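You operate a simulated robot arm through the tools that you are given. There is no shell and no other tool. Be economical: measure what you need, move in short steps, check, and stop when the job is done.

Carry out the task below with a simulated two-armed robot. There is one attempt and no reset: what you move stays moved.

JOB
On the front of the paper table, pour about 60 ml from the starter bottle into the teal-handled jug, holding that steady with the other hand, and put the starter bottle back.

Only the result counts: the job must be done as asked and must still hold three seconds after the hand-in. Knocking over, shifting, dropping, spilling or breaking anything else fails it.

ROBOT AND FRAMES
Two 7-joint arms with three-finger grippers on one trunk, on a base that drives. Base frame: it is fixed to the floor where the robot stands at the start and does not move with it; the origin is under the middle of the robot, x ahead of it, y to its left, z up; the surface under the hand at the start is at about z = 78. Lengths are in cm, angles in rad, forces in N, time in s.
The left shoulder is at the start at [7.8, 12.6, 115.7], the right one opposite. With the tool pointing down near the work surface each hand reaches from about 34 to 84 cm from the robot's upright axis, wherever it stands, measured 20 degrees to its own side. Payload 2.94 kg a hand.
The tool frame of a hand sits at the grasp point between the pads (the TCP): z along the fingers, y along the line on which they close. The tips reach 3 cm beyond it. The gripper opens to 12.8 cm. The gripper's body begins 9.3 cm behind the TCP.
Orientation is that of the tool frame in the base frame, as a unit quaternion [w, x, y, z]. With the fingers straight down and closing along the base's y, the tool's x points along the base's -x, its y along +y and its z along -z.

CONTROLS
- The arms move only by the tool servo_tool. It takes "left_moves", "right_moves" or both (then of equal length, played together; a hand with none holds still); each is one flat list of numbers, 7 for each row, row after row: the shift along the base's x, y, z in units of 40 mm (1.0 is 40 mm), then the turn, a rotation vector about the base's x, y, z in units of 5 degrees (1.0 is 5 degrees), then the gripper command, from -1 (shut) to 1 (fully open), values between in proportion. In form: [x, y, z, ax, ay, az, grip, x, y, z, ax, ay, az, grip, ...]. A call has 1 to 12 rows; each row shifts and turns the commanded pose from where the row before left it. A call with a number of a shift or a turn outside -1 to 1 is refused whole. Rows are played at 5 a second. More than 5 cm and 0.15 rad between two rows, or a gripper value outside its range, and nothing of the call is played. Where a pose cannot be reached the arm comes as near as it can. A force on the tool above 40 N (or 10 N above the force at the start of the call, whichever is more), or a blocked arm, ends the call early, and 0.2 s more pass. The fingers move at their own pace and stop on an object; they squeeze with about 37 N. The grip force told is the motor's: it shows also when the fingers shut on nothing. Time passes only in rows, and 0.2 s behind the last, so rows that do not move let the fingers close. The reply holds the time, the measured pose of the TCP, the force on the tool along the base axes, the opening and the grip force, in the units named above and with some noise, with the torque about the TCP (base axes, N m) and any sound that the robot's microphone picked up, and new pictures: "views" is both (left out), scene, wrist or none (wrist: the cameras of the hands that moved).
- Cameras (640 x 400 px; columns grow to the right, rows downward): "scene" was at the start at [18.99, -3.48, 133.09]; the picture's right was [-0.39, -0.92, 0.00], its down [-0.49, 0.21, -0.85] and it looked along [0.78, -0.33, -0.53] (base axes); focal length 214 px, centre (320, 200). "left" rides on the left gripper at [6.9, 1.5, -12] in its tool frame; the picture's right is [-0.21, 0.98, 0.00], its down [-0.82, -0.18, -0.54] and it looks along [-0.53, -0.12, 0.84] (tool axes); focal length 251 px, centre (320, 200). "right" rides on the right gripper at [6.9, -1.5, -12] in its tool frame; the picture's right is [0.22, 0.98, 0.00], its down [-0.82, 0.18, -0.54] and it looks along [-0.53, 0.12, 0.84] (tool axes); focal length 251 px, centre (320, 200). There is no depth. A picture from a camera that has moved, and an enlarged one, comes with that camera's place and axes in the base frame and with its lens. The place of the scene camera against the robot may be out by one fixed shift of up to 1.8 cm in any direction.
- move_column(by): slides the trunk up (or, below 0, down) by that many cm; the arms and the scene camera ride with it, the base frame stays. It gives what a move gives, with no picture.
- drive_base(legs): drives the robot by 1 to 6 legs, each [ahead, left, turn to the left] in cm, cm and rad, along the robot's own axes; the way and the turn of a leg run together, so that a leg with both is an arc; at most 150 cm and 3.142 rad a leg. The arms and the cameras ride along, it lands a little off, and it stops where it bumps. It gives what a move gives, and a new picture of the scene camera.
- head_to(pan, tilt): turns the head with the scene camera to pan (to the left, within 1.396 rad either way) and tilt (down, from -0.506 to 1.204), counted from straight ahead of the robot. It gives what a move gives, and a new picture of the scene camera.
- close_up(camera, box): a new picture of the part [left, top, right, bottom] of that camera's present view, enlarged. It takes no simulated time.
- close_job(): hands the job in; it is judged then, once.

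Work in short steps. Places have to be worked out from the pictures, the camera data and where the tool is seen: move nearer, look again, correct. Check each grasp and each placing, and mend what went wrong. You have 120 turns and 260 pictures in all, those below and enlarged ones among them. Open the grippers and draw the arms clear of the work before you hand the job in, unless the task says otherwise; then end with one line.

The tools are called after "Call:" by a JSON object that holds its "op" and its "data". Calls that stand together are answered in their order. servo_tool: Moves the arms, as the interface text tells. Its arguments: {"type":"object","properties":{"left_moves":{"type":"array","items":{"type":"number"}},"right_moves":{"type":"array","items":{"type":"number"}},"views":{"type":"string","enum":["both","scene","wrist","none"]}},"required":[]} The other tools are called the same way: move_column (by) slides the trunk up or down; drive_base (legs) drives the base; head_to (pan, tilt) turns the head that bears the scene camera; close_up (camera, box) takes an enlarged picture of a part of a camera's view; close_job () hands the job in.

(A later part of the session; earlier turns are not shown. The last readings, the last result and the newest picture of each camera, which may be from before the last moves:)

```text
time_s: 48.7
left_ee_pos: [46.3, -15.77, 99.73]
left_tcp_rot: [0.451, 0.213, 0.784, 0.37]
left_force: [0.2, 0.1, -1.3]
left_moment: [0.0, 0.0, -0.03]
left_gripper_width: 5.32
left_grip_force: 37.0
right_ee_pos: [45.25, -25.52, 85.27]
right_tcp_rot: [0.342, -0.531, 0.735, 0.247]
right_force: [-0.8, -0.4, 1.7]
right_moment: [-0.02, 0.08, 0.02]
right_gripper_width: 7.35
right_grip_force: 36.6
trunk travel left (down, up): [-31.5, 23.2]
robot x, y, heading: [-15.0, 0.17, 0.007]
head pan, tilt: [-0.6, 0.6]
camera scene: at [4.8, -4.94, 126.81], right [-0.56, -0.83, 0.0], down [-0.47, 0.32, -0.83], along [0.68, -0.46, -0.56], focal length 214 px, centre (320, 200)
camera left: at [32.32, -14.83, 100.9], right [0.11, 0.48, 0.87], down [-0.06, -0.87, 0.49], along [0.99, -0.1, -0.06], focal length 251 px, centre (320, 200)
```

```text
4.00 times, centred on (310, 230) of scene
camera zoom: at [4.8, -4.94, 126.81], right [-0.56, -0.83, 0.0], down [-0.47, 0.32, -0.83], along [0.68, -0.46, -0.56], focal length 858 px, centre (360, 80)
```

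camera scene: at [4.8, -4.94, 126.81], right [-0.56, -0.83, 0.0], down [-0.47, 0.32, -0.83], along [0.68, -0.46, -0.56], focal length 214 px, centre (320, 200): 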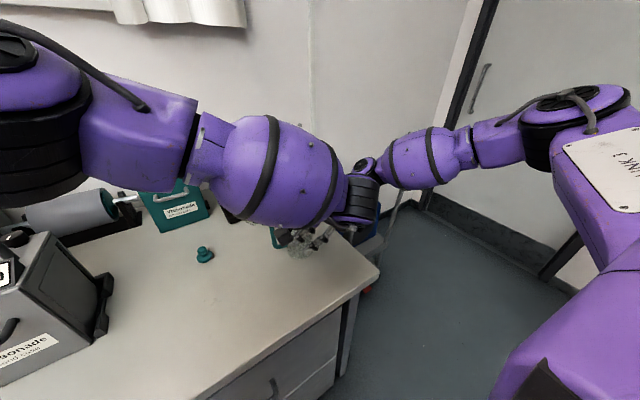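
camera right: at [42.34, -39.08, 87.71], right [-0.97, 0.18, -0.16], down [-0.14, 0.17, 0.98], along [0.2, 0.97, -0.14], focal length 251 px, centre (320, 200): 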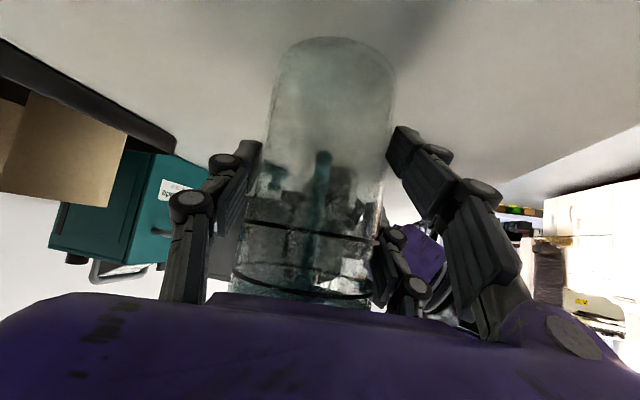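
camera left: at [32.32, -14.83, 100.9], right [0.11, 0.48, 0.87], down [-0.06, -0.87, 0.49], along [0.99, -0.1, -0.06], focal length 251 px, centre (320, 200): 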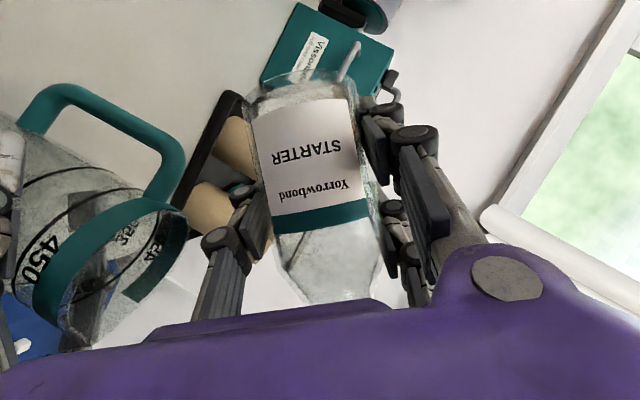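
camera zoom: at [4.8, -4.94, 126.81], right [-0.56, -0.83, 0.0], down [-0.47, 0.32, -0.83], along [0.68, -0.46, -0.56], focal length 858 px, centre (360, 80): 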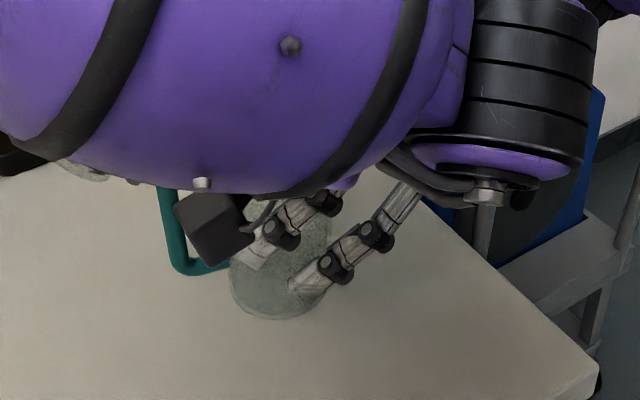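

Everything is clear and the grip is stable. Tilting on to 60° with a check.

Call:
{"op": "servo_tool", "data": {"left_moves": [0, 0, 0, 0.5, 0, 0, -1, 0, 0, 0, 0.5, 0, 0, -1, 0, 0, 0, 0.5, 0, 0, -1, 0, 0, 0, 0.5, 0, 0, -1], "views": "wrist"}}

Call:
{"op": "close_up", "data": {"camera": "left", "box": [200, 60, 440, 310]}}

Call:
{"op": "close_up", "data": {"camera": "right", "box": [180, 20, 480, 310]}}

```text
time_s: 49.7
left_ee_pos: [46.1, -15.69, 99.52]
left_tcp_rot: [0.431, 0.251, 0.749, 0.436]
left_force: [-0.3, 0.7, -1.2]
left_moment: [0.02, -0.04, -0.04]
left_gripper_width: 5.34
left_grip_force: 36.9
right_ee_pos: [45.21, -25.62, 85.16]
right_tcp_rot: [0.341, -0.531, 0.735, 0.246]
right_force: [0.1, -0.3, 1.6]
right_moment: [0.01, 0.12, 0.03]
right_gripper_width: 7.36
right_grip_force: 36.2
trunk travel left (down, up): [-31.5, 23.2]
robot x, y, heading: [-14.81, -0.18, 0.007]
head pan, tilt: [-0.6, 0.6]
camera left: at [32.3, -14.99, 100.91], right [0.11, 0.32, 0.94], down [-0.05, -0.94, 0.33], along [0.99, -0.09, -0.08], focal length 251 px, centre (320, 200)
```

left: 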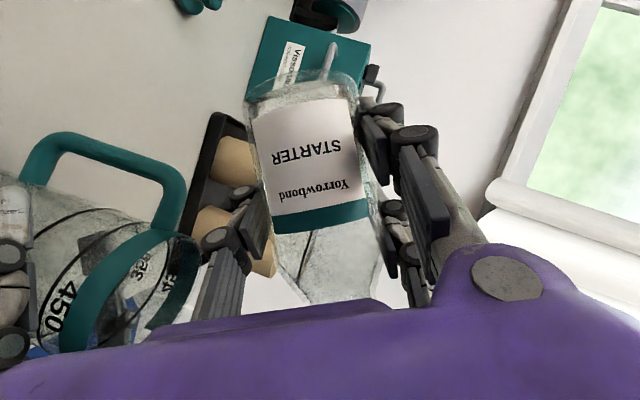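

```text
1.60 times, centred on (320, 185) of left
camera zoom: at [32.3, -14.99, 100.91], right [0.11, 0.32, 0.94], down [-0.05, -0.94, 0.33], along [0.99, -0.09, -0.08], focal length 402 px, centre (320, 224)
```

zoom: 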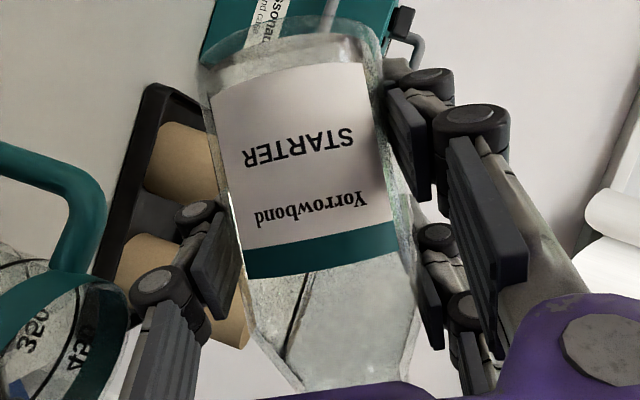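

```text
1.38 times, centred on (330, 165) of right
camera zoom: at [42.33, -39.08, 87.7], right [-0.97, 0.18, -0.16], down [-0.14, 0.17, 0.98], along [0.2, 0.97, -0.14], focal length 347 px, centre (306, 248)
```

zoom: 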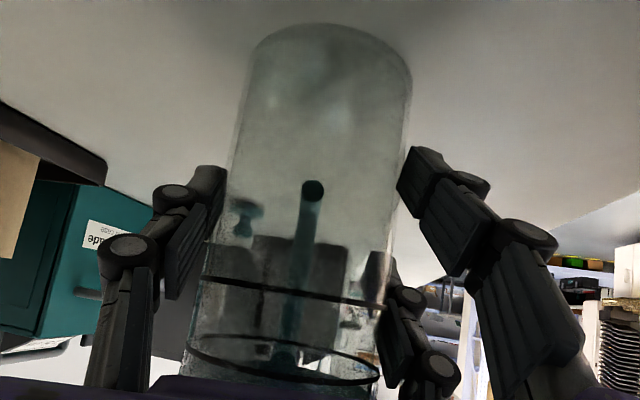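

I can see the liquid surface as a near-edge-on line in the bottle: ~5.6 cm deep upright, roughly 110 ml. Flow should begin near 75°. I tilt to 72° and look.

Call:
{"op": "servo_tool", "data": {"left_moves": [0, 0, 0, 0.5, 0, 0, -1, 0, 0, 0, 0.5, 0, 0, -1, 0, 0, 0, 0.5, 0, 0, -1, 0, 0, 0, 0.4, 0, 0, -1, 0, 0, 0, 0.3, 0, 0, -1, 0, 0, 0, 0.2, 0, 0, -1], "views": "wrist"}}

Call:
{"op": "close_up", "data": {"camera": "left", "box": [200, 60, 440, 310]}}

Call:
{"op": "close_up", "data": {"camera": "right", "box": [230, 20, 430, 220]}}

```text
time_s: 51.1
left_ee_pos: [46.25, -15.65, 99.18]
left_tcp_rot: [0.4, 0.297, 0.7, 0.511]
left_force: [0.5, -0.3, -0.4]
left_moment: [-0.04, -0.02, 0.03]
left_gripper_width: 5.31
left_grip_force: 36.8
right_ee_pos: [45.24, -25.67, 85.26]
right_tcp_rot: [0.342, -0.531, 0.735, 0.247]
right_force: [0.8, 0.1, 2.2]
right_moment: [0.07, 0.08, -0.03]
right_gripper_width: 7.35
right_grip_force: 36.9
trunk travel left (down, up): [-31.5, 23.2]
robot x, y, heading: [-14.91, 0.12, 0.005]
head pan, tilt: [-0.6, 0.6]
camera left: at [32.29, -15.18, 100.72], right [0.11, 0.12, 0.99], down [-0.05, -0.99, 0.12], along [0.99, -0.07, -0.11], focal length 251 px, centre (320, 200)
```

left: 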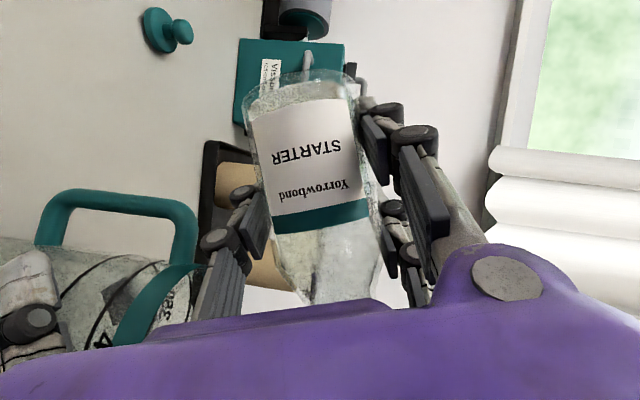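

```text
1.60 times, centred on (320, 185) of left
camera zoom: at [32.29, -15.18, 100.72], right [0.11, 0.12, 0.99], down [-0.05, -0.99, 0.12], along [0.99, -0.07, -0.11], focal length 402 px, centre (320, 224)
```

zoom: 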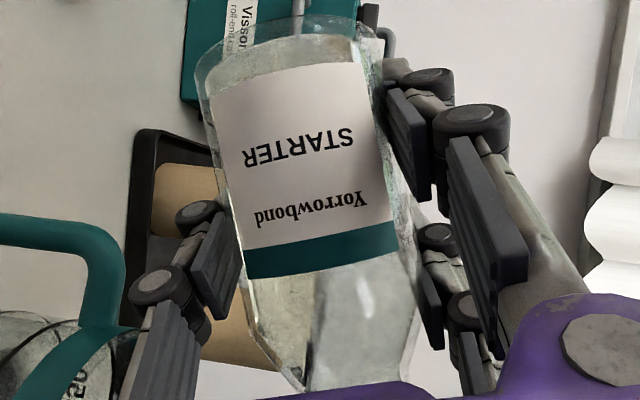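

```text
2.00 times, centred on (330, 120) of right
camera zoom: at [42.34, -39.07, 87.7], right [-0.97, 0.18, -0.16], down [-0.14, 0.17, 0.98], along [0.2, 0.97, -0.14], focal length 503 px, centre (300, 360)
```

zoom: 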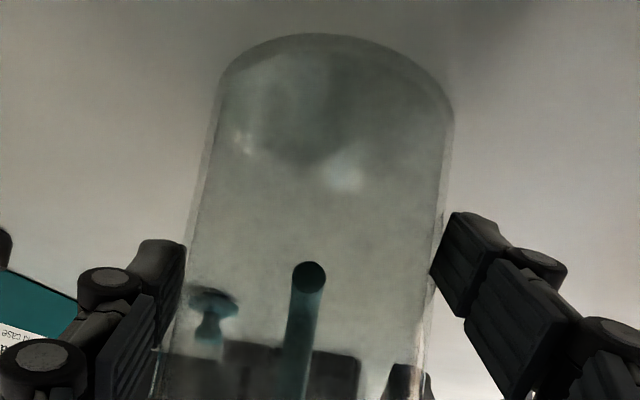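

No flow yet at 73°; the surface is just below the lip. Next to 78° in small increments.

Call:
{"op": "servo_tool", "data": {"left_moves": [0, 0, 0, 0.25, 0, 0, -1, 0, 0, 0, 0.25, 0, 0, -1, 0, 0, 0, 0.25, 0, 0, -1, 0, 0, 0, 0.25, 0, 0, -1, 0, 0, 0, 0, 0, 0, -1], "views": "wrist"}}

Call:
{"op": "close_up", "data": {"camera": "left", "box": [200, 60, 440, 310]}}

Call:
{"op": "close_up", "data": {"camera": "right", "box": [200, 20, 440, 300]}}

```text
time_s: 52.3
left_ee_pos: [46.23, -15.56, 99.0]
left_tcp_rot: [0.385, 0.313, 0.678, 0.542]
left_force: [-0.2, 0.3, -1.7]
left_moment: [0.01, 0.0, 0.01]
left_gripper_width: 5.35
left_grip_force: 37.5
right_ee_pos: [45.29, -25.52, 85.33]
right_tcp_rot: [0.342, -0.531, 0.735, 0.247]
right_force: [0.5, -0.3, 2.6]
right_moment: [0.08, -0.01, -0.01]
right_gripper_width: 7.36
right_grip_force: 37.3
trunk travel left (down, up): [-31.5, 23.2]
robot x, y, heading: [-14.36, 0.01, 0.003]
head pan, tilt: [-0.6, 0.6]
camera left: at [32.34, -15.33, 100.68], right [0.12, 0.03, 0.99], down [-0.05, -1.0, 0.04], along [0.99, -0.06, -0.11], focal length 251 px, centre (320, 200)
```

left: 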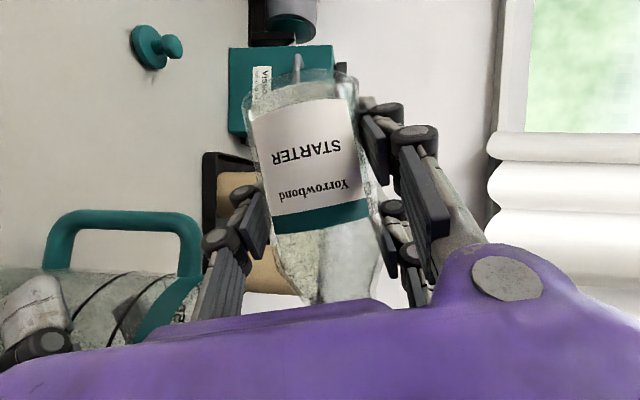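

```text
1.60 times, centred on (320, 185) of left
camera zoom: at [32.34, -15.33, 100.68], right [0.12, 0.03, 0.99], down [-0.05, -1.0, 0.04], along [0.99, -0.06, -0.11], focal length 402 px, centre (320, 224)
```

zoom: 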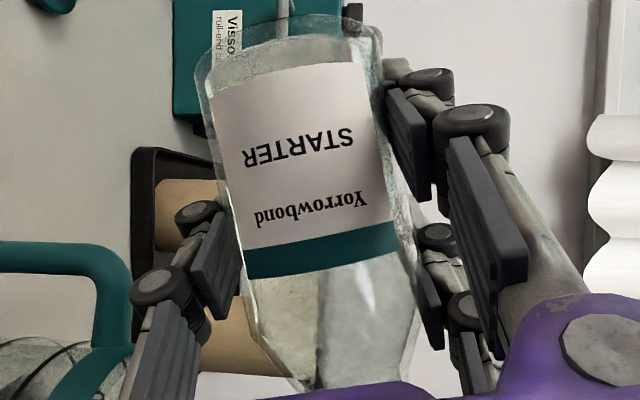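

```text
1.43 times, centred on (320, 160) of right
camera zoom: at [42.34, -39.07, 87.7], right [-0.97, 0.18, -0.16], down [-0.14, 0.17, 0.98], along [0.2, 0.97, -0.14], focal length 359 px, centre (320, 257)
```

zoom: 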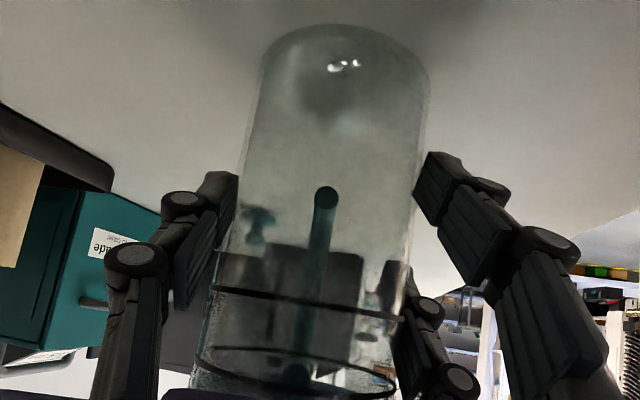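

First drops show at the jug bottom (78°). I pause a moment and look at the levels.

Call:
{"op": "servo_tool", "data": {"left_moves": [0, 0, 0, 0, 0, 0, -1, 0, 0, 0, 0, 0, 0, -1, 0, 0, 0, 0, 0, 0, -1], "views": "none"}}

Call:
{"op": "close_up", "data": {"camera": "right", "box": [250, 20, 410, 140]}}

Call:
{"op": "close_up", "data": {"camera": "scene", "box": [270, 210, 350, 270]}}

```text
time_s: 53.1
left_ee_pos: [46.19, -15.61, 99.13]
left_tcp_rot: [0.387, 0.313, 0.678, 0.542]
left_force: [0.2, 0.0, -1.4]
left_moment: [-0.01, 0.0, 0.02]
left_gripper_width: 5.32
left_grip_force: 37.4
right_ee_pos: [45.23, -25.62, 85.2]
right_tcp_rot: [0.342, -0.53, 0.735, 0.247]
right_force: [0.4, 0.1, 0.8]
right_moment: [0.11, 0.03, 0.0]
right_gripper_width: 7.36
right_grip_force: 37.1
trunk travel left (down, up): [-31.5, 23.2]
robot x, y, heading: [-14.57, 0.04, 0.003]
head pan, tilt: [-0.6, 0.6]
```

```text
3.33 times, centred on (330, 80) of right
camera zoom: at [42.34, -39.07, 87.7], right [-0.97, 0.18, -0.16], down [-0.14, 0.17, 0.98], along [0.2, 0.97, -0.14], focal length 838 px, centre (287, 600)
```

zoom: 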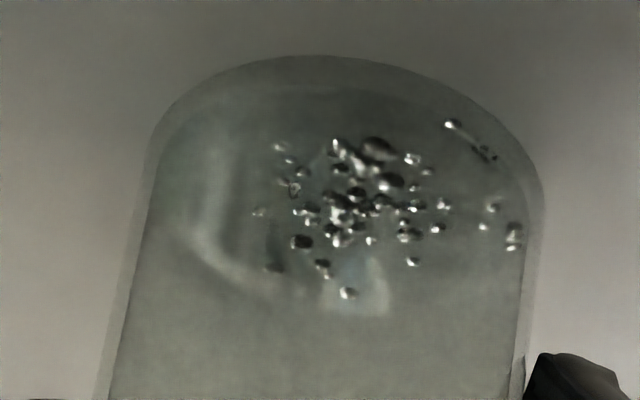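

```text
6.67 times, centred on (310, 240) of scene
camera zoom: at [5.2, -4.89, 127.94], right [-0.54, -0.84, 0.0], down [-0.39, 0.25, -0.89], along [0.75, -0.48, -0.46], focal length 1430 px, centre (387, -67)
```

zoom: 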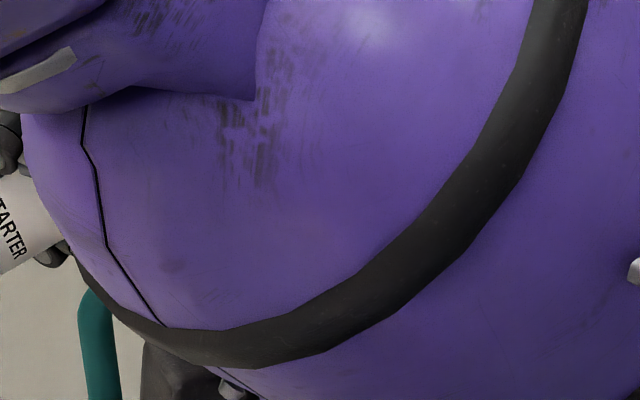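

Droplets are collecting in the jug, the pour lands inside. The head got nudged by the left arm (harmless). I tilt a further ~4° slowly.

Call:
{"op": "servo_tool", "data": {"left_moves": [0, 0, 0, 0.2, 0, 0, -1, 0, 0, 0, 0.2, 0, 0, -1, 0, 0, 0, 0.2, 0, 0, -1, 0, 0, 0, 0.2, 0, 0, -1, 0, 0, 0, 0, 0, 0, -1, 0, 0, 0, 0, 0, 0, -1], "views": "wrist"}}

Call:
{"op": "close_up", "data": {"camera": "right", "box": [240, 20, 420, 150]}}

Call:
{"op": "close_up", "data": {"camera": "left", "box": [200, 60, 440, 310]}}

```text
time_s: 54.5
left_ee_pos: [46.11, -15.57, 98.9]
left_tcp_rot: [0.374, 0.328, 0.658, 0.564]
left_force: [-0.6, -0.1, -2.0]
left_moment: [0.04, -0.01, 0.02]
left_gripper_width: 5.32
left_grip_force: 37.1
right_ee_pos: [45.23, -25.5, 85.28]
right_tcp_rot: [0.342, -0.53, 0.736, 0.246]
right_force: [-0.3, -0.1, 1.2]
right_moment: [0.07, 0.04, -0.04]
right_gripper_width: 7.32
right_grip_force: 37.4
trunk travel left (down, up): [-31.5, 23.2]
robot x, y, heading: [-14.4, 0.0, 0.003]
head pan, tilt: [-0.6, 0.6]
camera left: at [32.32, -15.46, 100.64], right [0.12, -0.04, 0.99], down [-0.05, -1.0, -0.03], along [0.99, -0.05, -0.12], focal length 251 px, centre (320, 200)
```

left: 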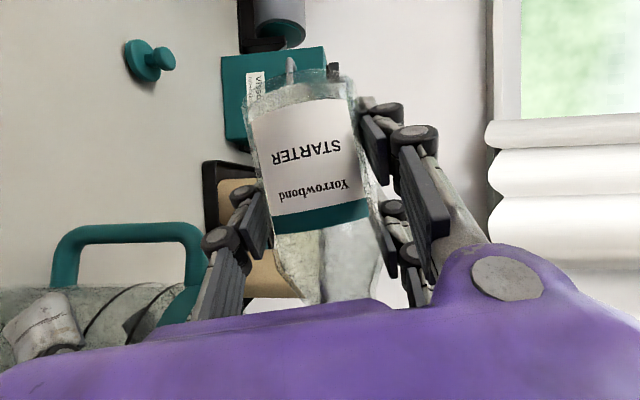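

```text
3.08 times, centred on (330, 85) of right
camera zoom: at [42.34, -39.07, 87.7], right [-0.97, 0.18, -0.16], down [-0.14, 0.17, 0.98], along [0.2, 0.97, -0.14], focal length 774 px, centre (289, 554)
```

zoom: 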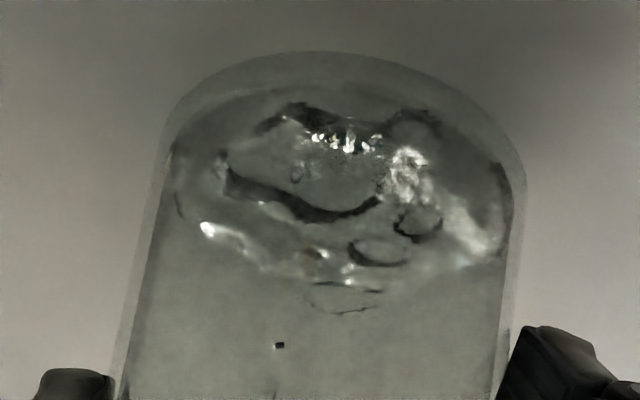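

```text
1.60 times, centred on (320, 185) of left
camera zoom: at [32.32, -15.46, 100.64], right [0.12, -0.04, 0.99], down [-0.05, -1.0, -0.03], along [0.99, -0.05, -0.12], focal length 402 px, centre (320, 224)
```

zoom: 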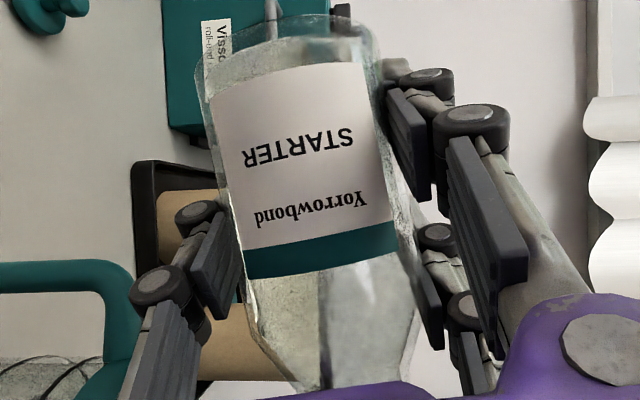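

Flow continues. I hold the angle for a second and measure again.

Call:
{"op": "servo_tool", "data": {"left_moves": [0, 0, 0, 0, 0, 0, -1, 0, 0, 0, 0, 0, 0, -1, 0, 0, 0, 0, 0, 0, -1, 0, 0, 0, 0, 0, 0, -1, 0, 0, 0, 0, 0, 0, -1], "views": "none"}}

Call:
{"op": "close_up", "data": {"camera": "right", "box": [240, 20, 420, 150]}}

Call:
{"op": "close_up", "data": {"camera": "left", "box": [200, 60, 440, 310]}}

```text
time_s: 55.7
left_ee_pos: [46.21, -15.72, 99.19]
left_tcp_rot: [0.376, 0.328, 0.657, 0.565]
left_force: [-0.7, -0.8, -0.4]
left_moment: [0.02, 0.0, -0.03]
left_gripper_width: 5.32
left_grip_force: 37.3
right_ee_pos: [45.3, -25.56, 85.26]
right_tcp_rot: [0.342, -0.531, 0.735, 0.246]
right_force: [-0.4, 0.6, 0.9]
right_moment: [0.08, 0.05, -0.04]
right_gripper_width: 7.36
right_grip_force: 36.6
trunk travel left (down, up): [-31.5, 23.2]
robot x, y, heading: [-14.53, -0.35, 0.004]
head pan, tilt: [-0.6, 0.6]
```

```text
3.08 times, centred on (330, 85) of right
camera zoom: at [42.34, -39.07, 87.7], right [-0.97, 0.18, -0.16], down [-0.14, 0.17, 0.98], along [0.2, 0.97, -0.14], focal length 774 px, centre (289, 554)
```

zoom: 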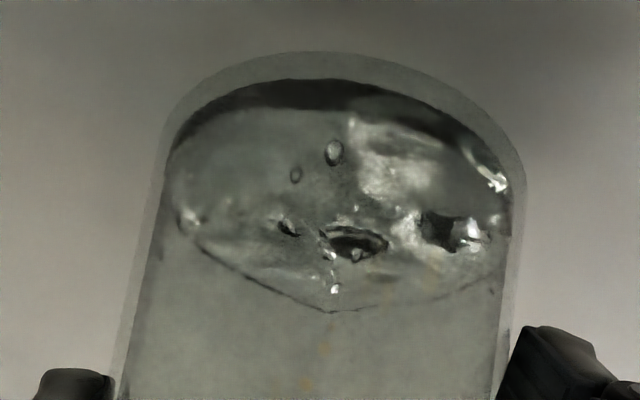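

```text
1.60 times, centred on (320, 185) of left
camera zoom: at [32.32, -15.5, 100.78], right [0.11, -0.04, 0.99], down [-0.06, -1.0, -0.03], along [0.99, -0.05, -0.12], focal length 402 px, centre (320, 224)
```

zoom: 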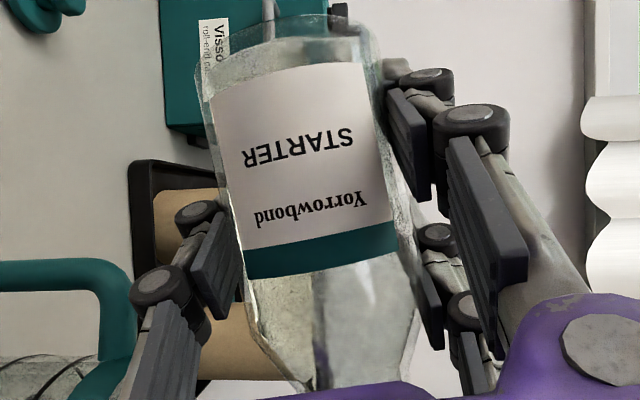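

Roughly 20–25 ml so far (level ≈0.5–0.6 cm). I tilt 2° more and hold.

Call:
{"op": "servo_tool", "data": {"left_moves": [0, 0, 0, 0.2, 0, 0, -1, 0, 0, 0, 0.2, 0, 0, -1, 0, 0, 0, 0, 0, 0, -1, 0, 0, 0, 0, 0, 0, -1, 0, 0, 0, 0, 0, 0, -1, 0, 0, 0, 0, 0, 0, -1, 0, 0, 0, 0, 0, 0, -1], "views": "none"}}

Call:
{"op": "close_up", "data": {"camera": "right", "box": [240, 20, 420, 150]}}

Call:
{"op": "close_up", "data": {"camera": "left", "box": [200, 60, 440, 310]}}

```text
time_s: 57.3
left_ee_pos: [46.12, -15.57, 98.99]
left_tcp_rot: [0.369, 0.334, 0.648, 0.576]
left_force: [0.0, -0.3, -0.9]
left_moment: [0.03, -0.03, -0.04]
left_gripper_width: 5.32
left_grip_force: 37.3
right_ee_pos: [45.3, -25.56, 85.24]
right_tcp_rot: [0.342, -0.531, 0.735, 0.247]
right_force: [0.8, 0.6, 1.4]
right_moment: [0.06, 0.04, -0.01]
right_gripper_width: 7.36
right_grip_force: 36.7
trunk travel left (down, up): [-31.5, 23.2]
robot x, y, heading: [-14.98, 0.22, 0.004]
head pan, tilt: [-0.6, 0.6]
```

```text
3.08 times, centred on (330, 85) of right
camera zoom: at [42.34, -39.07, 87.7], right [-0.97, 0.18, -0.16], down [-0.14, 0.17, 0.98], along [0.2, 0.97, -0.14], focal length 774 px, centre (289, 554)
```

zoom: 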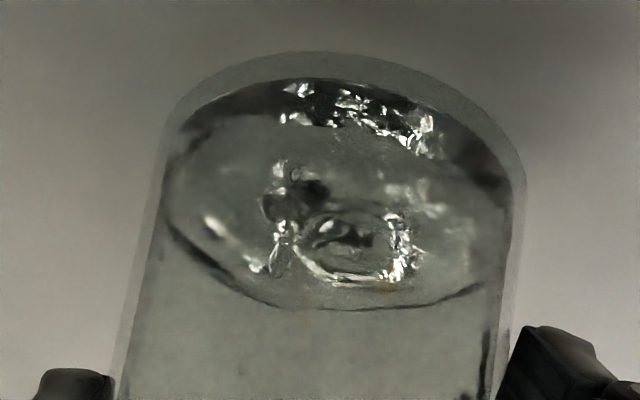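

```text
1.60 times, centred on (320, 185) of left
camera zoom: at [32.29, -15.49, 100.67], right [0.12, -0.07, 0.99], down [-0.06, -1.0, -0.07], along [0.99, -0.05, -0.12], focal length 402 px, centre (320, 224)
```

zoom: 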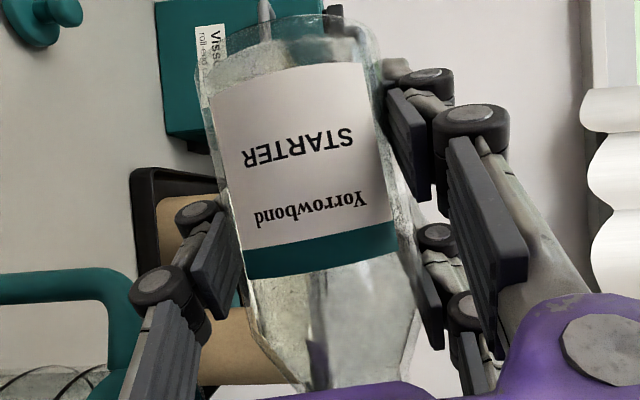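

About 30 ml by the level. I hold a bit longer at this angle to see whether it still flows.

Call:
{"op": "servo_tool", "data": {"left_moves": [0, 0, 0, 0, 0, 0, -1, 0, 0, 0, 0, 0, 0, -1, 0, 0, 0, 0, 0, 0, -1, 0, 0, 0, 0, 0, 0, -1, 0, 0, 0, 0, 0, 0, -1, 0, 0, 0, 0, 0, 0, -1, 0, 0, 0, 0, 0, 0, -1], "views": "none"}}

Call:
{"op": "close_up", "data": {"camera": "right", "box": [240, 20, 420, 150]}}

Call:
{"op": "close_up", "data": {"camera": "left", "box": [200, 60, 440, 310]}}

```text
time_s: 58.9
left_ee_pos: [46.16, -15.66, 99.14]
left_tcp_rot: [0.369, 0.335, 0.648, 0.576]
left_force: [-0.4, -0.8, -1.5]
left_moment: [0.03, 0.0, -0.02]
left_gripper_width: 5.31
left_grip_force: 36.7
right_ee_pos: [45.4, -25.61, 85.27]
right_tcp_rot: [0.341, -0.532, 0.735, 0.247]
right_force: [-0.1, 0.5, 0.6]
right_moment: [0.04, 0.04, -0.05]
right_gripper_width: 7.35
right_grip_force: 37.0
trunk travel left (down, up): [-31.5, 23.2]
robot x, y, heading: [-14.65, 0.11, 0.004]
head pan, tilt: [-0.6, 0.6]
```

```text
3.08 times, centred on (330, 85) of right
camera zoom: at [42.34, -39.07, 87.7], right [-0.97, 0.18, -0.16], down [-0.14, 0.17, 0.98], along [0.2, 0.97, -0.14], focal length 774 px, centre (289, 554)
```

zoom: 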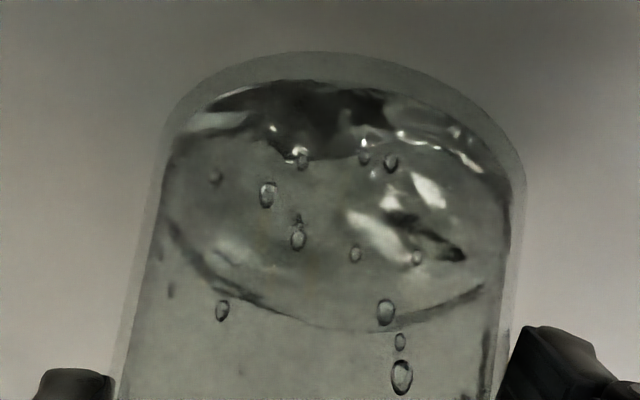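

```text
1.60 times, centred on (320, 185) of left
camera zoom: at [32.3, -15.53, 100.81], right [0.11, -0.07, 0.99], down [-0.06, -1.0, -0.07], along [0.99, -0.05, -0.12], focal length 402 px, centre (320, 224)
```

zoom: 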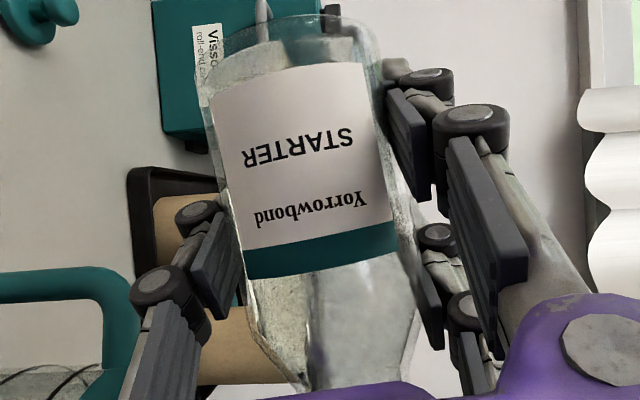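

~40–45 ml by both estimates and the flow is fading. I tilt 1.8° more and hold.

Call:
{"op": "servo_tool", "data": {"left_moves": [0, 0, 0, 0.18, 0, 0, -1, 0, 0, 0, 0.18, 0, 0, -1, 0, 0, 0, 0, 0, 0, -1, 0, 0, 0, 0, 0, 0, -1, 0, 0, 0, 0, 0, 0, -1, 0, 0, 0, 0, 0, 0, -1], "views": "none"}}

Call:
{"op": "close_up", "data": {"camera": "right", "box": [240, 20, 420, 150]}}

Call:
{"op": "close_up", "data": {"camera": "left", "box": [200, 60, 440, 310]}}

```text
time_s: 60.3
left_ee_pos: [46.07, -15.66, 98.84]
left_tcp_rot: [0.363, 0.341, 0.639, 0.586]
left_force: [-0.4, -0.4, -0.6]
left_moment: [-0.01, 0.02, 0.0]
left_gripper_width: 5.35
left_grip_force: 36.8
right_ee_pos: [45.29, -25.64, 85.28]
right_tcp_rot: [0.342, -0.531, 0.735, 0.247]
right_force: [0.3, 0.5, 1.2]
right_moment: [0.06, 0.03, -0.03]
right_gripper_width: 7.35
right_grip_force: 37.2
trunk travel left (down, up): [-31.5, 23.2]
robot x, y, heading: [-14.54, -0.13, 0.004]
head pan, tilt: [-0.6, 0.6]
```

```text
3.08 times, centred on (330, 85) of right
camera zoom: at [42.34, -39.08, 87.69], right [-0.97, 0.18, -0.16], down [-0.14, 0.17, 0.98], along [0.2, 0.97, -0.14], focal length 774 px, centre (289, 554)
```

zoom: 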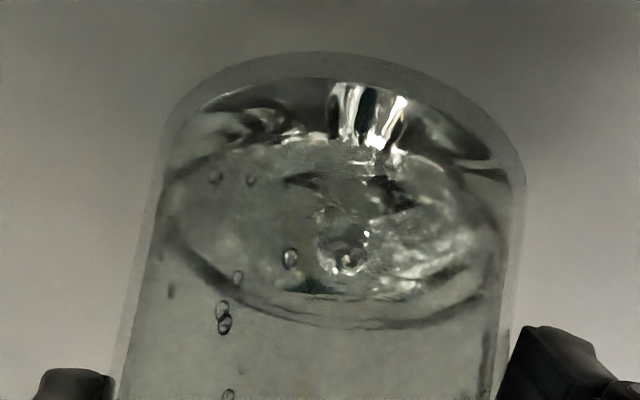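

```text
1.60 times, centred on (320, 185) of left
camera zoom: at [32.25, -15.55, 100.61], right [0.12, -0.11, 0.99], down [-0.06, -0.99, -0.1], along [0.99, -0.04, -0.12], focal length 402 px, centre (320, 224)
```

zoom: 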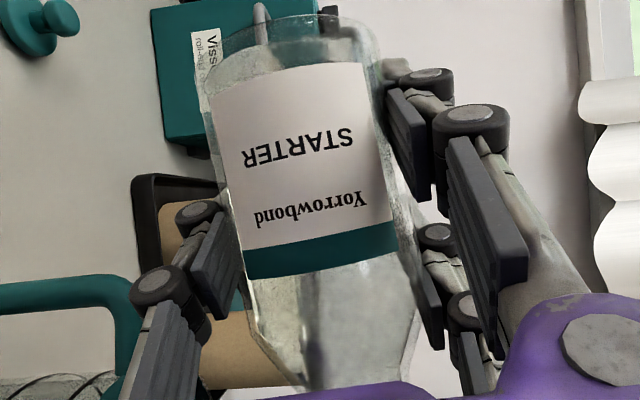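

Level ≈1.05 cm → about 38–40 ml (jug marks give ~36 ml per cm). Another ~20 ml needed: tilt 2° more and hold.

Call:
{"op": "servo_tool", "data": {"left_moves": [0, 0, 0, 0.2, 0, 0, -1, 0, 0, 0, 0.2, 0, 0, -1, 0, 0, 0, 0, 0, 0, -1, 0, 0, 0, 0, 0, 0, -1, 0, 0, 0, 0, 0, 0, -1, 0, 0, 0, 0, 0, 0, -1], "views": "none"}}

Call:
{"op": "close_up", "data": {"camera": "right", "box": [240, 20, 420, 150]}}

Call:
{"op": "close_up", "data": {"camera": "left", "box": [200, 60, 440, 310]}}

```text
time_s: 61.7
left_ee_pos: [46.2, -15.76, 98.97]
left_tcp_rot: [0.358, 0.347, 0.629, 0.597]
left_force: [-0.3, -0.1, -1.0]
left_moment: [0.0, -0.03, 0.0]
left_gripper_width: 5.3
left_grip_force: 37.0
right_ee_pos: [45.27, -25.45, 85.3]
right_tcp_rot: [0.342, -0.531, 0.735, 0.247]
right_force: [0.7, 0.8, 0.6]
right_moment: [0.05, 0.05, -0.01]
right_gripper_width: 7.38
right_grip_force: 36.8
trunk travel left (down, up): [-31.5, 23.2]
robot x, y, heading: [-14.87, -0.03, 0.005]
head pan, tilt: [-0.6, 0.6]
```

```text
3.08 times, centred on (330, 85) of right
camera zoom: at [42.34, -39.08, 87.69], right [-0.97, 0.18, -0.16], down [-0.14, 0.17, 0.98], along [0.2, 0.97, -0.14], focal length 774 px, centre (289, 554)
```

zoom: 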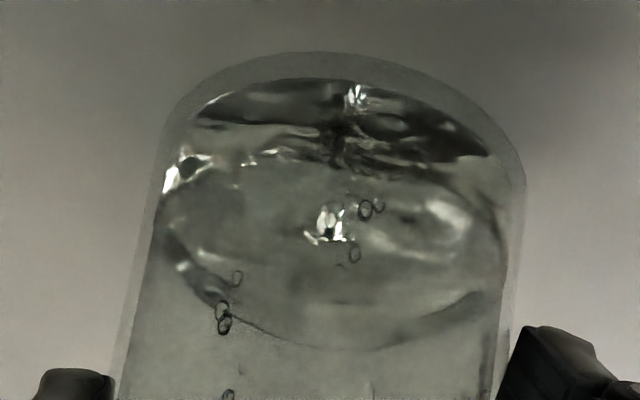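

```text
1.60 times, centred on (320, 185) of left
camera zoom: at [32.3, -15.62, 100.64], right [0.12, -0.14, 0.98], down [-0.06, -0.99, -0.13], along [0.99, -0.04, -0.12], focal length 402 px, centre (320, 224)
```

zoom: 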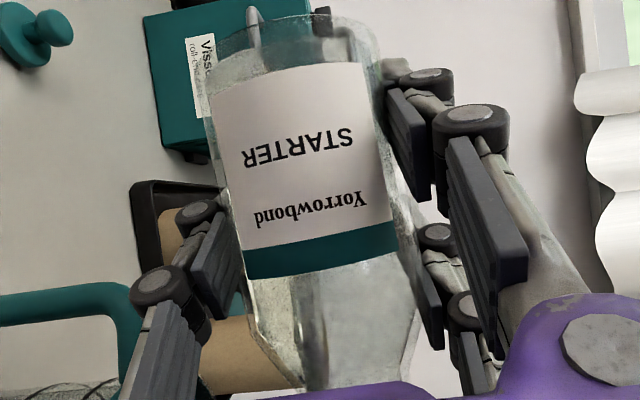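

About 52 ml now. A short further hold at this angle, then recheck.

Call:
{"op": "servo_tool", "data": {"left_moves": [0, 0, 0, 0, 0, 0, -1, 0, 0, 0, 0, 0, 0, -1, 0, 0, 0, 0, 0, 0, -1], "views": "none"}}

Call:
{"op": "close_up", "data": {"camera": "right", "box": [240, 20, 420, 150]}}

```text
time_s: 62.5
left_ee_pos: [46.19, -15.75, 99.12]
left_tcp_rot: [0.358, 0.346, 0.629, 0.597]
left_force: [0.8, 0.5, -1.1]
left_moment: [-0.02, 0.01, 0.0]
left_gripper_width: 5.35
left_grip_force: 36.6
right_ee_pos: [45.22, -25.52, 85.23]
right_tcp_rot: [0.342, -0.531, 0.735, 0.246]
right_force: [-0.4, -0.4, 0.1]
right_moment: [0.08, 0.06, 0.02]
right_gripper_width: 7.35
right_grip_force: 36.9
trunk travel left (down, up): [-31.5, 23.2]
robot x, y, heading: [-15.01, -0.1, 0.006]
head pan, tilt: [-0.6, 0.6]
```

```text
3.08 times, centred on (330, 85) of right
camera zoom: at [42.34, -39.08, 87.69], right [-0.97, 0.18, -0.16], down [-0.14, 0.17, 0.98], along [0.2, 0.97, -0.14], focal length 774 px, centre (289, 554)
```

zoom: 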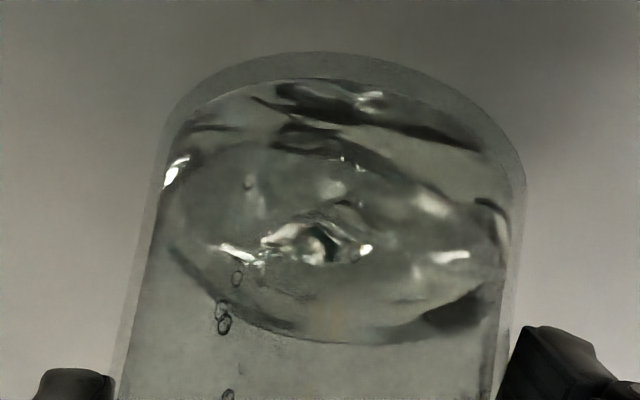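

Sloshing obscures the reading; I tilt back to ~75° to stop the flow, let it settle, and measure properly.

Call:
{"op": "servo_tool", "data": {"left_moves": [0, 0, 0, -0.9, 0, 0, -1, 0, 0, 0, -0.9, 0, 0, -1, 0, 0, 0, -0.8, 0, 0, -1, 0, 0, 0, 0, 0, 0, -1, 0, 0, 0, 0, 0, 0, -1, 0, 0, 0, 0, 0, 0, -1, 0, 0, 0, 0, 0, 0, -1, 0, 0, 0, 0, 0, 0, -1, 0, 0, 0, 0, 0, 0, -1, 0, 0, 0, 0, 0, 0, -1, 0, 0, 0, 0, 0, 0, -1], "views": "none"}}

Call:
{"op": "close_up", "data": {"camera": "right", "box": [240, 20, 420, 150]}}

Call:
{"op": "close_up", "data": {"camera": "left", "box": [200, 60, 440, 310]}}

```text
time_s: 64.9
left_ee_pos: [46.23, -15.77, 99.4]
left_tcp_rot: [0.397, 0.302, 0.69, 0.523]
left_force: [-0.2, -0.8, -0.7]
left_moment: [0.01, 0.0, 0.0]
left_gripper_width: 5.32
left_grip_force: 37.2
right_ee_pos: [45.24, -25.63, 85.23]
right_tcp_rot: [0.342, -0.531, 0.735, 0.247]
right_force: [-0.5, -0.5, 0.8]
right_moment: [0.05, 0.06, 0.0]
right_gripper_width: 7.35
right_grip_force: 36.7
trunk travel left (down, up): [-31.5, 23.2]
robot x, y, heading: [-14.95, -0.15, 0.004]
head pan, tilt: [-0.6, 0.6]
```

```text
3.08 times, centred on (330, 85) of right
camera zoom: at [42.34, -39.08, 87.69], right [-0.97, 0.18, -0.16], down [-0.14, 0.17, 0.98], along [0.2, 0.97, -0.14], focal length 774 px, centre (289, 554)
```

zoom: 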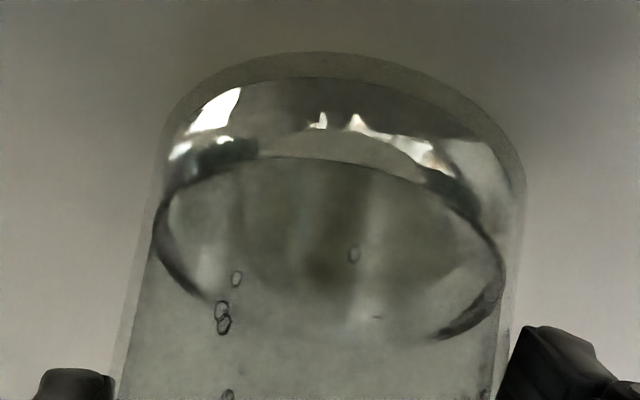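

```text
1.60 times, centred on (320, 185) of left
camera zoom: at [32.28, -15.41, 100.91], right [0.11, 0.09, 0.99], down [-0.06, -0.99, 0.09], along [0.99, -0.07, -0.1], focal length 402 px, centre (320, 224)
```

zoom: 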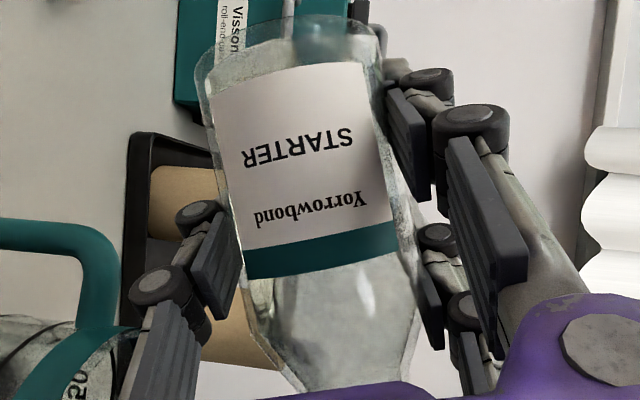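

The settled level is ≈1.5 cm above the floor; calibrated by the jug's marks (≈38.7 cm²) that is ≈58 ml — on target. I tilt the bottle up over the jug and carry it back.

Call:
{"op": "servo_tool", "data": {"left_moves": [0, 0, 0, -0.98, 0, 0, -1, 0, 0, 0, -0.98, 0, 0, -1, 0, 0, 0, -0.98, 0, 0, -1, 0, 0, 0, -0.98, 0, 0, -1, 0, 0, 0, -0.98, 0, 0, -1, 0, 0, 0, 0, 0, 0, -1], "views": "none"}}

Call:
{"op": "servo_tool", "data": {"left_moves": [0.0575, 0.265, 0.02, -1, 0, 0, -1, 0.0575, 0.265, 0, -1, 0, 0, -1, 0.0575, 0.265, 0, -1, 0, 0, -1, 0.0575, 0.265, 0, -1, 0, 0, -1, 0.0575, 0.265, 0, -1, 0, 0, -1, 0.0575, 0.265, 0, -1, 0, 0, -1, 0.0575, 0.265, 0, -1, 0, 0, -1, 0.0575, 0.265, 0, -1, 0, 0, -1, 0.0575, 0.265, 0, -1, 0, 0, -1, 0.0575, 0.265, 0, -1, 0, 0, -1, 0, 0, 0, 0, 0, 0, -1], "views": "both"}}

Call:
{"op": "close_up", "data": {"camera": "left", "box": [200, 40, 440, 310]}}

```text
time_s: 66.3
left_ee_pos: [46.1, -15.87, 99.44]
left_tcp_rot: [0.453, 0.21, 0.786, 0.364]
left_force: [-0.3, 0.6, -1.8]
left_moment: [-0.04, 0.0, 0.03]
left_gripper_width: 5.3
left_grip_force: 37.4
right_ee_pos: [45.25, -25.62, 85.3]
right_tcp_rot: [0.342, -0.532, 0.734, 0.248]
right_force: [-0.2, -0.8, -0.3]
right_moment: [0.05, 0.05, -0.04]
right_gripper_width: 7.36
right_grip_force: 37.1
trunk travel left (down, up): [-31.5, 23.2]
robot x, y, heading: [-14.94, -0.12, 0.003]
head pan, tilt: [-0.6, 0.6]
```

```text
time_s: 68.7
left_ee_pos: [48.5, -5.28, 99.81]
left_tcp_rot: [0.5, -0.002, 0.866, -0.003]
left_force: [0.8, -1.0, -0.9]
left_moment: [0.01, -0.04, 0.01]
left_gripper_width: 5.36
left_grip_force: 37.5
right_ee_pos: [45.21, -25.54, 85.29]
right_tcp_rot: [0.342, -0.531, 0.735, 0.247]
right_force: [-0.1, -0.6, -0.3]
right_moment: [-0.03, 0.08, -0.04]
right_gripper_width: 7.34
right_grip_force: 36.9
trunk travel left (down, up): [-31.5, 23.2]
robot x, y, heading: [-14.54, -0.33, 0.011]
head pan, tilt: [-0.6, 0.6]
camera scene: at [4.81, -4.98, 126.81], right [-0.56, -0.83, 0.0], down [-0.47, 0.32, -0.82], along [0.68, -0.46, -0.57], focal length 214 px, centre (320, 200)
camera left: at [34.6, -3.71, 99.8], right [0.11, 0.98, 0.18], down [-0.06, -0.17, 0.98], along [0.99, -0.11, 0.04], focal length 251 px, centre (320, 200)
```

scene: 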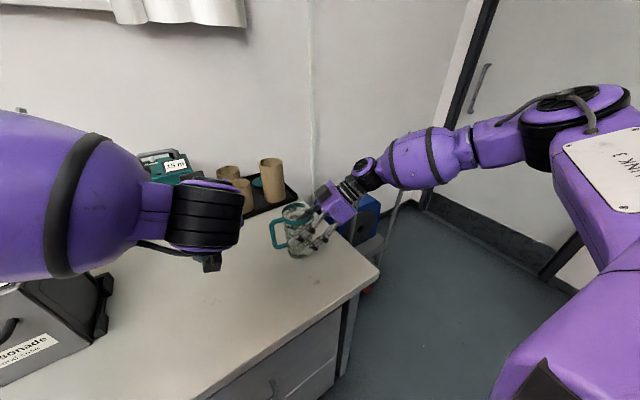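
left: 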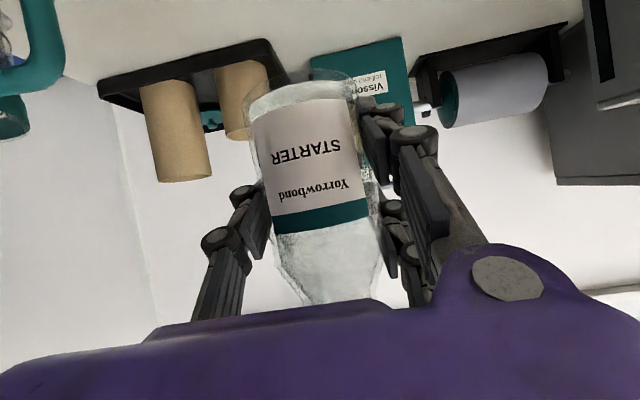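

```text
1.48 times, centred on (320, 175) of left
camera zoom: at [34.6, -3.71, 99.8], right [0.11, 0.98, 0.18], down [-0.06, -0.17, 0.98], along [0.99, -0.11, 0.04], focal length 372 px, centre (320, 237)
```

zoom: 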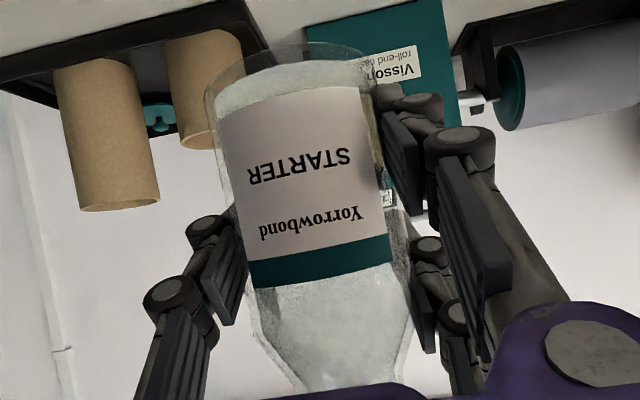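

Bottle is upright over its original spot and unshifted in the grip. Lowering to just above the table.

Call:
{"op": "servo_tool", "data": {"left_moves": [0, 0, -0.3, 0, 0, 0, -1, 0, 0, -0.5, 0, 0, 0, -1, 0, 0, -0.6, 0, 0, 0, -1, 0, 0, -0.6, 0, 0, 0, -1, 0, 0, -0.6, 0, 0, 0, -1, 0, 0, -0.6, 0, 0, 0, -1, 0, 0, -0.5, 0, 0, 0, -1, 0, 0, -0.25, 0, 0, 0, -1, 0, 0, -0.12, 0, 0, 0, -1, 0, 0, 0, 0, 0, 0, -1], "views": "none"}}

Call:
{"op": "servo_tool", "data": {"left_moves": [0, 0, -0.04, 0, 0, 0, -1, 0, 0, 0, 0, 0, 0, -1], "views": "none"}}

```text
time_s: 70.9
left_ee_pos: [48.61, -5.16, 83.41]
left_tcp_rot: [0.5, -0.002, 0.866, -0.002]
left_force: [-0.2, 0.3, -1.1]
left_moment: [-0.04, -0.02, 0.02]
left_gripper_width: 5.32
left_grip_force: 37.0
right_ee_pos: [45.27, -25.55, 85.34]
right_tcp_rot: [0.342, -0.531, 0.735, 0.247]
right_force: [0.2, 0.3, -0.7]
right_moment: [0.07, 0.03, -0.01]
right_gripper_width: 7.35
right_grip_force: 37.5
trunk travel left (down, up): [-31.5, 23.2]
robot x, y, heading: [-14.49, -0.18, 0.003]
head pan, tilt: [-0.6, 0.6]
```

```text
time_s: 71.5
left_ee_pos: [48.47, -5.03, 83.49]
left_tcp_rot: [0.5, -0.002, 0.866, -0.002]
left_force: [-0.7, 0.2, -2.7]
left_moment: [0.02, -0.02, 0.0]
left_gripper_width: 5.34
left_grip_force: 36.9
right_ee_pos: [45.27, -25.56, 85.08]
right_tcp_rot: [0.341, -0.531, 0.735, 0.247]
right_force: [0.4, -0.2, 0.0]
right_moment: [0.03, 0.03, -0.03]
right_gripper_width: 7.33
right_grip_force: 36.9
trunk travel left (down, up): [-31.5, 23.2]
robot x, y, heading: [-14.96, 0.12, 0.004]
head pan, tilt: [-0.6, 0.6]
```

Not yet touching; a few more small steps.

Call:
{"op": "servo_tool", "data": {"left_moves": [0, 0, -0.05, 0, 0, 0, -1, 0, 0, 0, 0, 0, 0, -1], "views": "none"}}

Call:
{"op": "servo_tool", "data": {"left_moves": [0, 0, -0.04, 0, 0, 0, -1, 0, 0, 0, 0, 0, 0, -1], "views": "none"}}

Call:
{"op": "servo_tool", "data": {"left_moves": [0, 0, -0.03, 0, 0, 0, -1, 0, 0, 0, 0, 0, 0, -1], "views": "none"}}

```text
time_s: 72.1
left_ee_pos: [48.44, -5.08, 83.01]
left_tcp_rot: [0.501, -0.002, 0.866, -0.002]
left_force: [0.2, -0.4, -1.3]
left_moment: [0.03, -0.06, -0.01]
left_gripper_width: 5.32
left_grip_force: 37.2
right_ee_pos: [45.22, -25.53, 85.23]
right_tcp_rot: [0.342, -0.531, 0.735, 0.247]
right_force: [0.7, -0.7, 1.2]
right_moment: [0.06, 0.04, -0.03]
right_gripper_width: 7.34
right_grip_force: 36.9
trunk travel left (down, up): [-31.5, 23.2]
robot x, y, heading: [-14.43, -0.22, 0.001]
head pan, tilt: [-0.6, 0.6]
```

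```text
time_s: 72.7
left_ee_pos: [48.46, -5.02, 82.97]
left_tcp_rot: [0.5, -0.002, 0.866, -0.001]
left_force: [0.8, 0.7, -1.3]
left_moment: [0.0, -0.02, -0.02]
left_gripper_width: 5.33
left_grip_force: 36.8
right_ee_pos: [45.25, -25.65, 85.28]
right_tcp_rot: [0.343, -0.53, 0.735, 0.247]
right_force: [0.9, 0.8, 0.4]
right_moment: [0.06, 0.03, -0.01]
right_gripper_width: 7.36
right_grip_force: 36.7
trunk travel left (down, up): [-31.5, 23.2]
robot x, y, heading: [-14.56, -0.22, 0.001]
head pan, tilt: [-0.6, 0.6]
```

```text
time_s: 73.3
left_ee_pos: [48.47, -5.03, 83.04]
left_tcp_rot: [0.501, -0.002, 0.866, -0.002]
left_force: [-0.6, 1.1, 5.6]
left_moment: [0.22, 0.07, -0.05]
left_gripper_width: 5.36
left_grip_force: 37.0
right_ee_pos: [45.2, -25.49, 85.26]
right_tcp_rot: [0.342, -0.531, 0.735, 0.247]
right_force: [-0.1, -0.1, 0.0]
right_moment: [0.03, 0.0, -0.02]
right_gripper_width: 7.32
right_grip_force: 37.1
trunk travel left (down, up): [-31.5, 23.2]
robot x, y, heading: [-14.75, -0.16, 0.008]
head pan, tilt: [-0.6, 0.6]
```

Touchdown (5.6 N). I open the left hand gently and then both hands, checking before retreating.

Call:
{"op": "servo_tool", "data": {"left_moves": [0, 0, 0, 0, 0, 0, -0.1, 0, 0, 0, 0, 0, 0, 0.2, 0, 0, 0.03, 0, 0, 0, 0.5, 0, 0, 0.03, 0, 0, 0, 0.8, 0, 0, 0, 0, 0, 0, 0.8], "right_moves": [0, 0, 0, 0, 0, 0, 0.2, 0, 0, 0, 0, 0, 0, 0.3, 0, 0, 0, 0, 0, 0, 0.5, 0, 0, 0, 0, 0, 0, 0.8, 0, 0, 0, 0, 0, 0, 0.8], "views": "wrist"}}

```text
time_s: 74.5
left_ee_pos: [48.51, -5.07, 83.2]
left_tcp_rot: [0.5, -0.003, 0.866, -0.001]
left_force: [-0.2, -0.3, 0.6]
left_moment: [0.06, 0.02, 0.04]
left_gripper_width: 11.53
left_grip_force: 0.1
right_ee_pos: [45.31, -25.5, 85.22]
right_tcp_rot: [0.342, -0.531, 0.735, 0.247]
right_force: [0.9, 0.1, 0.1]
right_moment: [-0.01, -0.03, -0.01]
right_gripper_width: 11.52
right_grip_force: 0.1
trunk travel left (down, up): [-31.5, 23.2]
robot x, y, heading: [-14.68, 0.42, 0.004]
head pan, tilt: [-0.6, 0.6]
camera right: at [42.34, -39.08, 87.7], right [-0.97, 0.18, -0.16], down [-0.14, 0.17, 0.98], along [0.2, 0.97, -0.14], focal length 251 px, centre (320, 200)
camera left: at [34.67, -3.53, 83.18], right [0.11, 0.98, 0.18], down [-0.06, -0.18, 0.98], along [0.99, -0.11, 0.04], focal length 251 px, centre (320, 200)
```

right: 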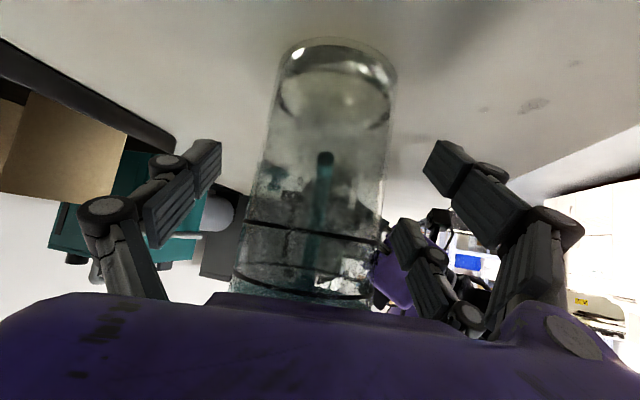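
left: 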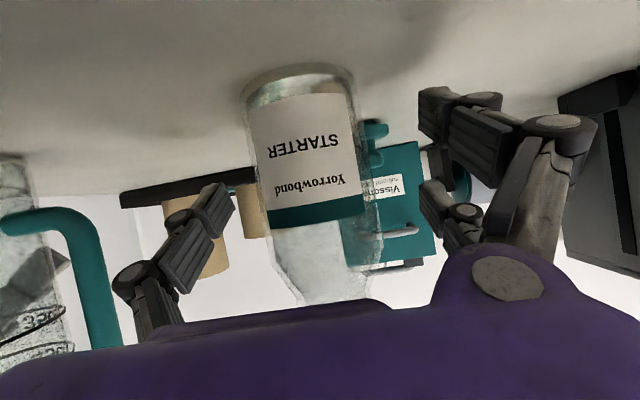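

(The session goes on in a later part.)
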